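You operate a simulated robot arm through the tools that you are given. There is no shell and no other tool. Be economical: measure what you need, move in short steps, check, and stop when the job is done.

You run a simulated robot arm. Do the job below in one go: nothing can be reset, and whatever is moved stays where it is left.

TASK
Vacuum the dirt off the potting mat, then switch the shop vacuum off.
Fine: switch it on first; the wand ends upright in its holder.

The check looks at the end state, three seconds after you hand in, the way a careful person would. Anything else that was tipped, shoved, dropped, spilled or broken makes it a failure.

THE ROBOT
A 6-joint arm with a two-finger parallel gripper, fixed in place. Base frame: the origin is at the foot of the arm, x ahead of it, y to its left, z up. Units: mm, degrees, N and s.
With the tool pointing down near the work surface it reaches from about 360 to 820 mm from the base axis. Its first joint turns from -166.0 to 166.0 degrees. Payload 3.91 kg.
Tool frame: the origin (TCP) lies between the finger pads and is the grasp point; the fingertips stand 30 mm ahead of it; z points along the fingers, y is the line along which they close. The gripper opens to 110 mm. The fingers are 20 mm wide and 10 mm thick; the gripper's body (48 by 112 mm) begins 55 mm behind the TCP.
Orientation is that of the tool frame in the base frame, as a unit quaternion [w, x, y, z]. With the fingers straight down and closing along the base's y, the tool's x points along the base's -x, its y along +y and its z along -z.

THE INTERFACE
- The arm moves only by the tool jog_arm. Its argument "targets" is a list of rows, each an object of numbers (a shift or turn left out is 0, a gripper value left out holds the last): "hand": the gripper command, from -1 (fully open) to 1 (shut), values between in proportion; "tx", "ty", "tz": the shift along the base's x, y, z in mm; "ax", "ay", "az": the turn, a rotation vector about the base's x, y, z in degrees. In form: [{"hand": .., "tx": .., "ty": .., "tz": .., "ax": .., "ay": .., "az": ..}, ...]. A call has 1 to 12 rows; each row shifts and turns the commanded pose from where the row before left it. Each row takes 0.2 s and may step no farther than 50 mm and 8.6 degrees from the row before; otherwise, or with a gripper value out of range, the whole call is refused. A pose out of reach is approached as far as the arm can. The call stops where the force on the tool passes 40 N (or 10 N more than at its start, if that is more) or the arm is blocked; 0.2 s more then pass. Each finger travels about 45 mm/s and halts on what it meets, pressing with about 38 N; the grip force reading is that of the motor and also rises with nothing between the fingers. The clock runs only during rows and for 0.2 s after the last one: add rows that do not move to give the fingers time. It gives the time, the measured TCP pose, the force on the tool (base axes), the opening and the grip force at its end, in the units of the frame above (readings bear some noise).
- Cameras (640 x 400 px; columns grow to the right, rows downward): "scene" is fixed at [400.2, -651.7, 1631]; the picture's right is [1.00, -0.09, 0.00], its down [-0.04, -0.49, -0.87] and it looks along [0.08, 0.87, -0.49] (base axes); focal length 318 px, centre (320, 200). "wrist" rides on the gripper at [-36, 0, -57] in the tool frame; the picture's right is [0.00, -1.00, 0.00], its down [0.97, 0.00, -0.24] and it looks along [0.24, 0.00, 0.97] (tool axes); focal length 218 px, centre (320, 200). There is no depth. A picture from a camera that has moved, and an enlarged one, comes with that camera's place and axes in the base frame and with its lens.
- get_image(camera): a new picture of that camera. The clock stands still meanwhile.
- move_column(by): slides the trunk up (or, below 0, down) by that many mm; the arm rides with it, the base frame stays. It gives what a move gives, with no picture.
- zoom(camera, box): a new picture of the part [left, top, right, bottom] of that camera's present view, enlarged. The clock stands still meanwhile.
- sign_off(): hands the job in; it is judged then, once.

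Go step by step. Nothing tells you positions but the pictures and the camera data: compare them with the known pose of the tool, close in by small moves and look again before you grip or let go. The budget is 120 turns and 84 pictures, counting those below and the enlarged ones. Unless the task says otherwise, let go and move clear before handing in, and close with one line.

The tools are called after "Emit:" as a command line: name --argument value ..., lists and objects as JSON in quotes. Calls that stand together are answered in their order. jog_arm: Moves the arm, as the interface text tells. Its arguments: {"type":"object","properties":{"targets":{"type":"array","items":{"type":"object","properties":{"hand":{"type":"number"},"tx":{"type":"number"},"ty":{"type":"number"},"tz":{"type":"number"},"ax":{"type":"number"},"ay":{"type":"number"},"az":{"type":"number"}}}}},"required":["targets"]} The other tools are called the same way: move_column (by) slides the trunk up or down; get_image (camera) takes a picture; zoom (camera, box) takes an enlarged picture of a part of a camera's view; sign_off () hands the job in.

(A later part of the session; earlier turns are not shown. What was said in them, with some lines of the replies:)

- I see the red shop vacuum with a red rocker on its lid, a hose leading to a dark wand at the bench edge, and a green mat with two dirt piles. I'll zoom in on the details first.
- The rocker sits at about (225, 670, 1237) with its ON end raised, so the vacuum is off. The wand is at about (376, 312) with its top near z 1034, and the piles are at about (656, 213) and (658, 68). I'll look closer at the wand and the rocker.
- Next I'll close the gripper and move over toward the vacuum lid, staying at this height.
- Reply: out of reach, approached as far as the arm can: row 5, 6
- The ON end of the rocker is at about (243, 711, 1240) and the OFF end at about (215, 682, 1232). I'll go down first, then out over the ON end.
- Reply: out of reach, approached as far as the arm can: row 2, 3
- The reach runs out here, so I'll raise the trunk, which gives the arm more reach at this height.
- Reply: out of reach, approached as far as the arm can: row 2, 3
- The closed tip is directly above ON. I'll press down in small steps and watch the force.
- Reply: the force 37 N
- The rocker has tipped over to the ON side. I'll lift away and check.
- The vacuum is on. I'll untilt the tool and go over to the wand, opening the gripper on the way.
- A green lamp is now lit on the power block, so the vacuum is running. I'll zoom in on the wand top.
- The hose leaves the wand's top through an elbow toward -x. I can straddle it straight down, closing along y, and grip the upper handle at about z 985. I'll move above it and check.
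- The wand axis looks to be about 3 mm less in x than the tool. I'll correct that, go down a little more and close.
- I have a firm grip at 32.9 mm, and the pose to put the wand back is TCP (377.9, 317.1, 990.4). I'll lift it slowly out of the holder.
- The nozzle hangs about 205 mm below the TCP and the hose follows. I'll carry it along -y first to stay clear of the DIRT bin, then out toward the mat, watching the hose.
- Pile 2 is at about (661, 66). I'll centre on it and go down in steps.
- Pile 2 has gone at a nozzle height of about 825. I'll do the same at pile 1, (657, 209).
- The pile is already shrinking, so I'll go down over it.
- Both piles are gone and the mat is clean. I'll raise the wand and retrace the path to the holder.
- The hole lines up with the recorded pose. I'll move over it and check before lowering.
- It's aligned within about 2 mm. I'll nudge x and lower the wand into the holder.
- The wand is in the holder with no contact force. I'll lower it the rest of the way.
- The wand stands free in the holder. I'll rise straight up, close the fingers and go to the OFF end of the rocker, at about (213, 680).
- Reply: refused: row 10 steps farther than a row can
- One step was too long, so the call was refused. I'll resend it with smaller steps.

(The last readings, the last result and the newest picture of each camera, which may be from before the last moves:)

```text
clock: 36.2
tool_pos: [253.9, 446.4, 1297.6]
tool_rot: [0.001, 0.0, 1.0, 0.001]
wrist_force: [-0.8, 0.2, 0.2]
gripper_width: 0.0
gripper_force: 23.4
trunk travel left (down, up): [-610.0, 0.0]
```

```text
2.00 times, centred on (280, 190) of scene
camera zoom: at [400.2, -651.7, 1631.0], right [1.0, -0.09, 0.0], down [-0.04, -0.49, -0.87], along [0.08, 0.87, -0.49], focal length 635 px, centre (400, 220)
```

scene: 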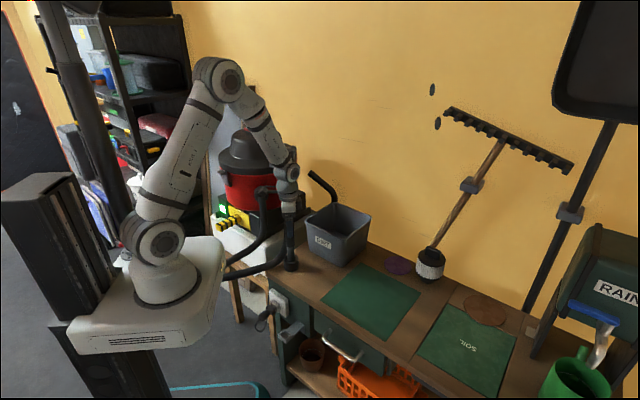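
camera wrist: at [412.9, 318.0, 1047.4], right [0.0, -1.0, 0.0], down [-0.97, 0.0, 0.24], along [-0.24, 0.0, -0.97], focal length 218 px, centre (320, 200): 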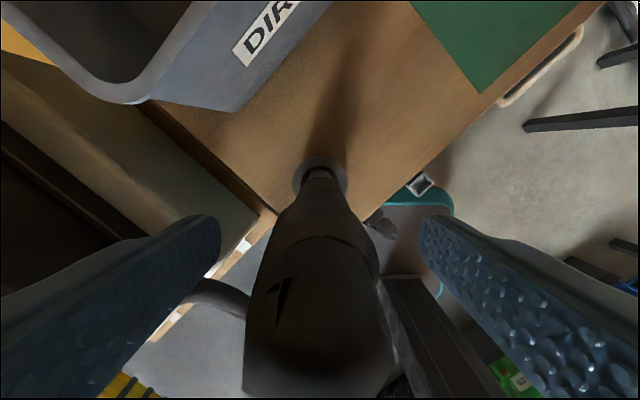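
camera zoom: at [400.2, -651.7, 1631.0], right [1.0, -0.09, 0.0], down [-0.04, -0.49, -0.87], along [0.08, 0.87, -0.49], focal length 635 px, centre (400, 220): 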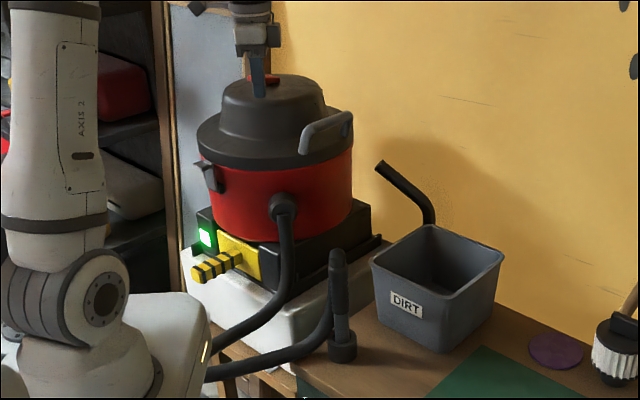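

The wand stands upright on its own. Now I'll go over the OFF end.

Emit:
jog_arm --targets '[{"ty": 45, "tx": -6}, {"ty": 45, "tx": -8}, {"ty": 45, "tx": -8}, {"ty": 45, "tx": -8}, {"ty": 30, "tx": -6}, {"ty": 22, "tx": -5}, {}]'

Emit:
get_image --camera "wrist"

Emit:
zoom --camera "scene" --box '[205, 85, 305, 150]'

```text
clock: 37.8
tool_pos: [211.0, 677.8, 1296.0]
tool_rot: [0.0, 0.0, 1.0, 0.0]
wrist_force: [-0.5, 0.7, 0.0]
gripper_width: 0.3
gripper_force: 37.3
trunk travel left (down, up): [-610.0, 0.0]
```

```text
36 pictures are left
camera wrist: at [246.7, 679.1, 1353.5], right [0.0, -1.0, 0.0], down [-0.97, 0.0, 0.24], along [-0.24, 0.0, -0.97], focal length 218 px, centre (320, 200)
```

wrist: 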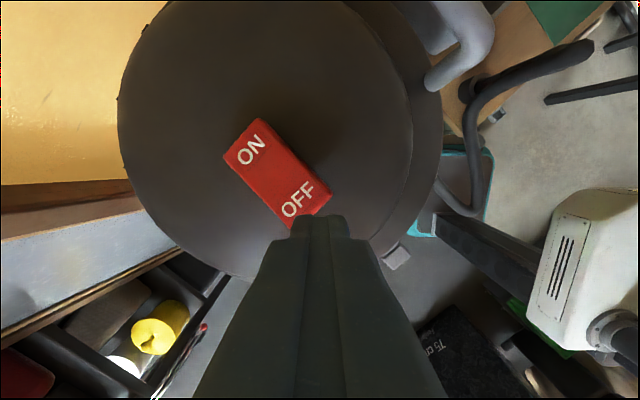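

```text
6.15 times, centred on (255, 118) of scene
camera zoom: at [400.2, -651.7, 1631.0], right [1.0, -0.09, 0.0], down [-0.04, -0.49, -0.87], along [0.08, 0.87, -0.49], focal length 1954 px, centre (720, 708)
```

zoom: 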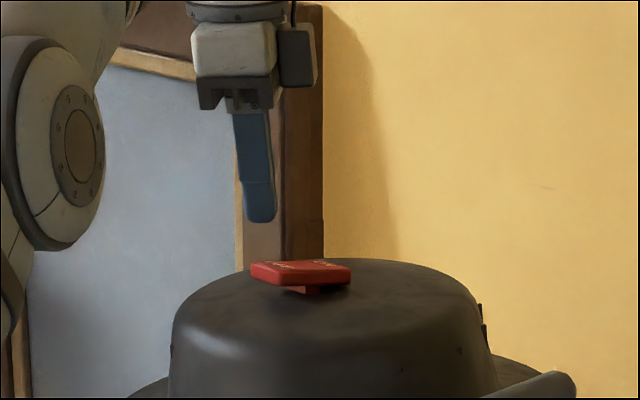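

The OFF label is at about (220, 690). I'll shift a little and press down in small steps.

Emit:
jog_arm --targets '[{"tx": 6, "ty": 8}, {"tz": -10}, {"tz": -8}, {"tz": -4}, {}]'

Emit:
zoom --camera "scene" --box '[205, 85, 305, 150]'

Emit:
get_image --camera "wrist"

```text
clock: 39.0
tool_pos: [217.6, 686.2, 1271.1]
tool_rot: [0.0, 0.001, 1.0, 0.0]
wrist_force: [-0.1, -1.6, -0.8]
gripper_width: 0.0
gripper_force: 38.0
trunk travel left (down, up): [-610.0, 0.0]
```

```text
6.15 times, centred on (255, 118) of scene
camera zoom: at [400.2, -651.7, 1631.0], right [1.0, -0.09, 0.0], down [-0.04, -0.49, -0.87], along [0.08, 0.87, -0.49], focal length 1954 px, centre (720, 708)
```

zoom: 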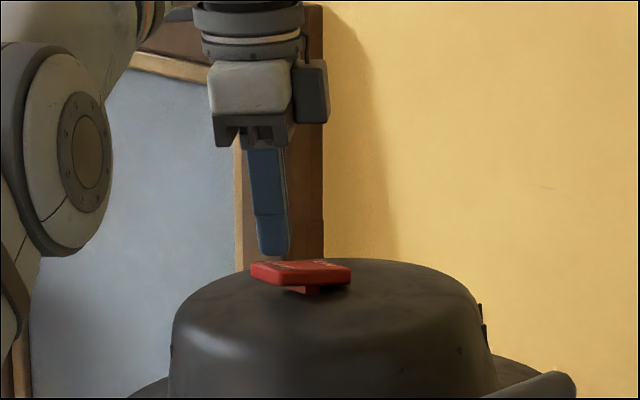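

```text
33 pictures are left
camera wrist: at [252.3, 685.9, 1328.8], right [0.0, -1.0, 0.0], down [-0.97, 0.0, 0.24], along [-0.24, 0.0, -0.97], focal length 218 px, centre (320, 200)
```

wrist: 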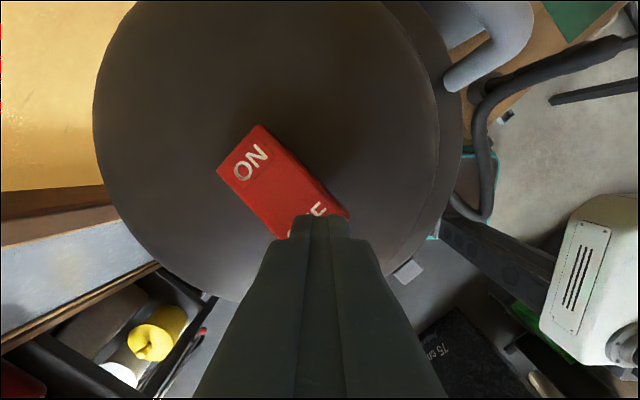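

Emit:
jog_arm --targets '[{"tz": -4}, {"tz": -4}, {"tz": -3}, {"tz": -3}, {"tz": -2}]'

Emit:
zoom --camera "scene" --box '[205, 85, 305, 150]'

```text
clock: 40.2
tool_pos: [217.0, 685.2, 1256.8]
tool_rot: [0.0, -0.001, 1.0, 0.0]
wrist_force: [-0.4, 0.1, -0.3]
gripper_width: 0.0
gripper_force: 38.0
trunk travel left (down, up): [-610.0, 0.0]
```

```text
6.15 times, centred on (255, 118) of scene
camera zoom: at [400.2, -651.7, 1631.0], right [1.0, -0.09, 0.0], down [-0.04, -0.49, -0.87], along [0.08, 0.87, -0.49], focal length 1954 px, centre (720, 708)
```

zoom: 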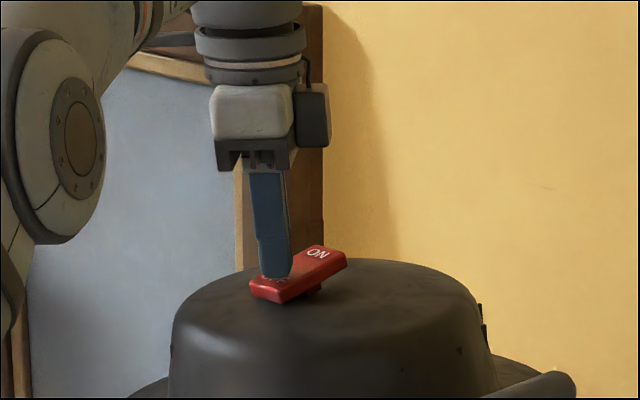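

The rocker has snapped to OFF. I'll lift clear, back away and check everything.

Emit:
jog_arm --targets '[{"tz": 20}, {"tz": 30}, {"ty": -45}, {"ty": -45}, {"ty": -45}, {"ty": -45}, {"ty": -45}, {"ty": -45}, {}, {}, {}]'

Emit:
get_image --camera "scene"

Emit:
zoom --camera "scene" --box '[200, 110, 360, 210]'

Emit:
zoom --camera "scene" --box '[220, 200, 444, 340]'

```text
clock: 42.6
tool_pos: [215.6, 414.9, 1303.3]
tool_rot: [0.0, 0.0, 1.0, 0.0]
wrist_force: [-0.2, -0.2, 0.1]
gripper_width: 0.1
gripper_force: 37.8
out of reach, approached as far as the arm can: row 2
trunk travel left (down, up): [-610.0, 0.0]
```

```text
31 pictures are left
```

scene: 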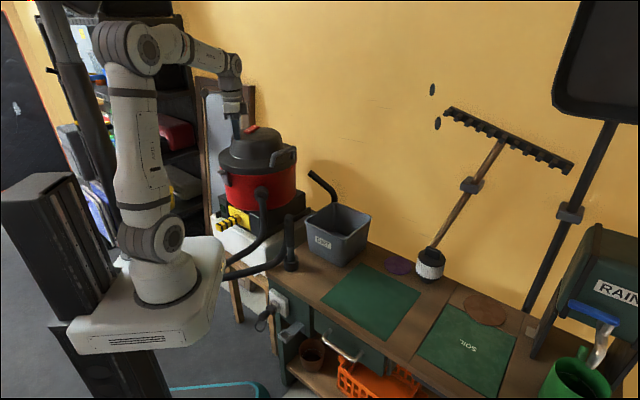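

```text
4.00 times, centred on (280, 160) of scene
camera zoom: at [400.2, -651.7, 1631.0], right [1.0, -0.09, 0.0], down [-0.04, -0.49, -0.87], along [0.08, 0.87, -0.49], focal length 1270 px, centre (480, 360)
```

zoom: 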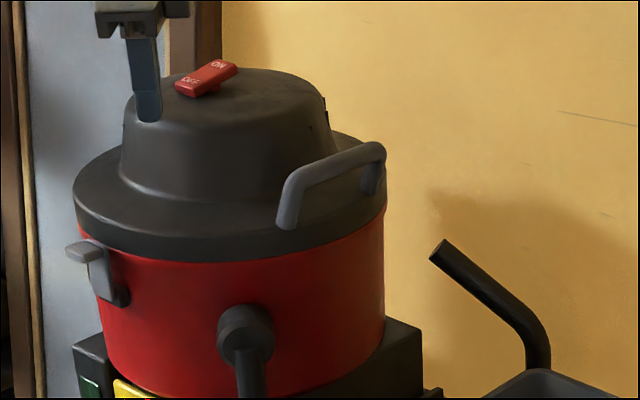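

```text
2.86 times, centred on (332, 270) of scene
camera zoom: at [400.2, -651.7, 1631.0], right [1.0, -0.09, 0.0], down [-0.04, -0.49, -0.87], along [0.08, 0.87, -0.49], focal length 907 px, centre (286, 0)
```

zoom: 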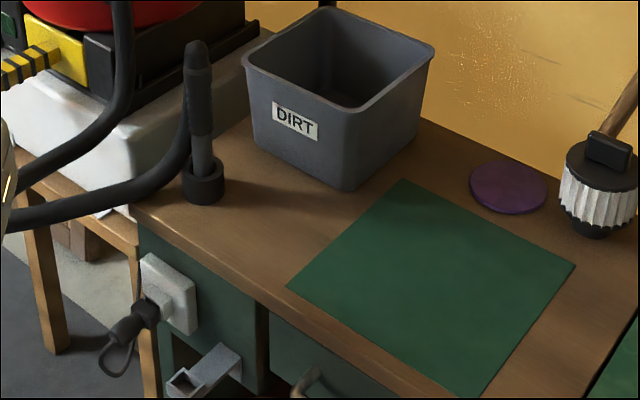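

The mat is clean, the switch is off with its lamp out, the wand is upright in its holder, and nothing else has moved. I'm handing in.

Emit:
sign_off

```text
The job is handed in.
```

The potting mat is vacuumed clean, the shop vacuum is switched off, and the wand is upright in its holder.
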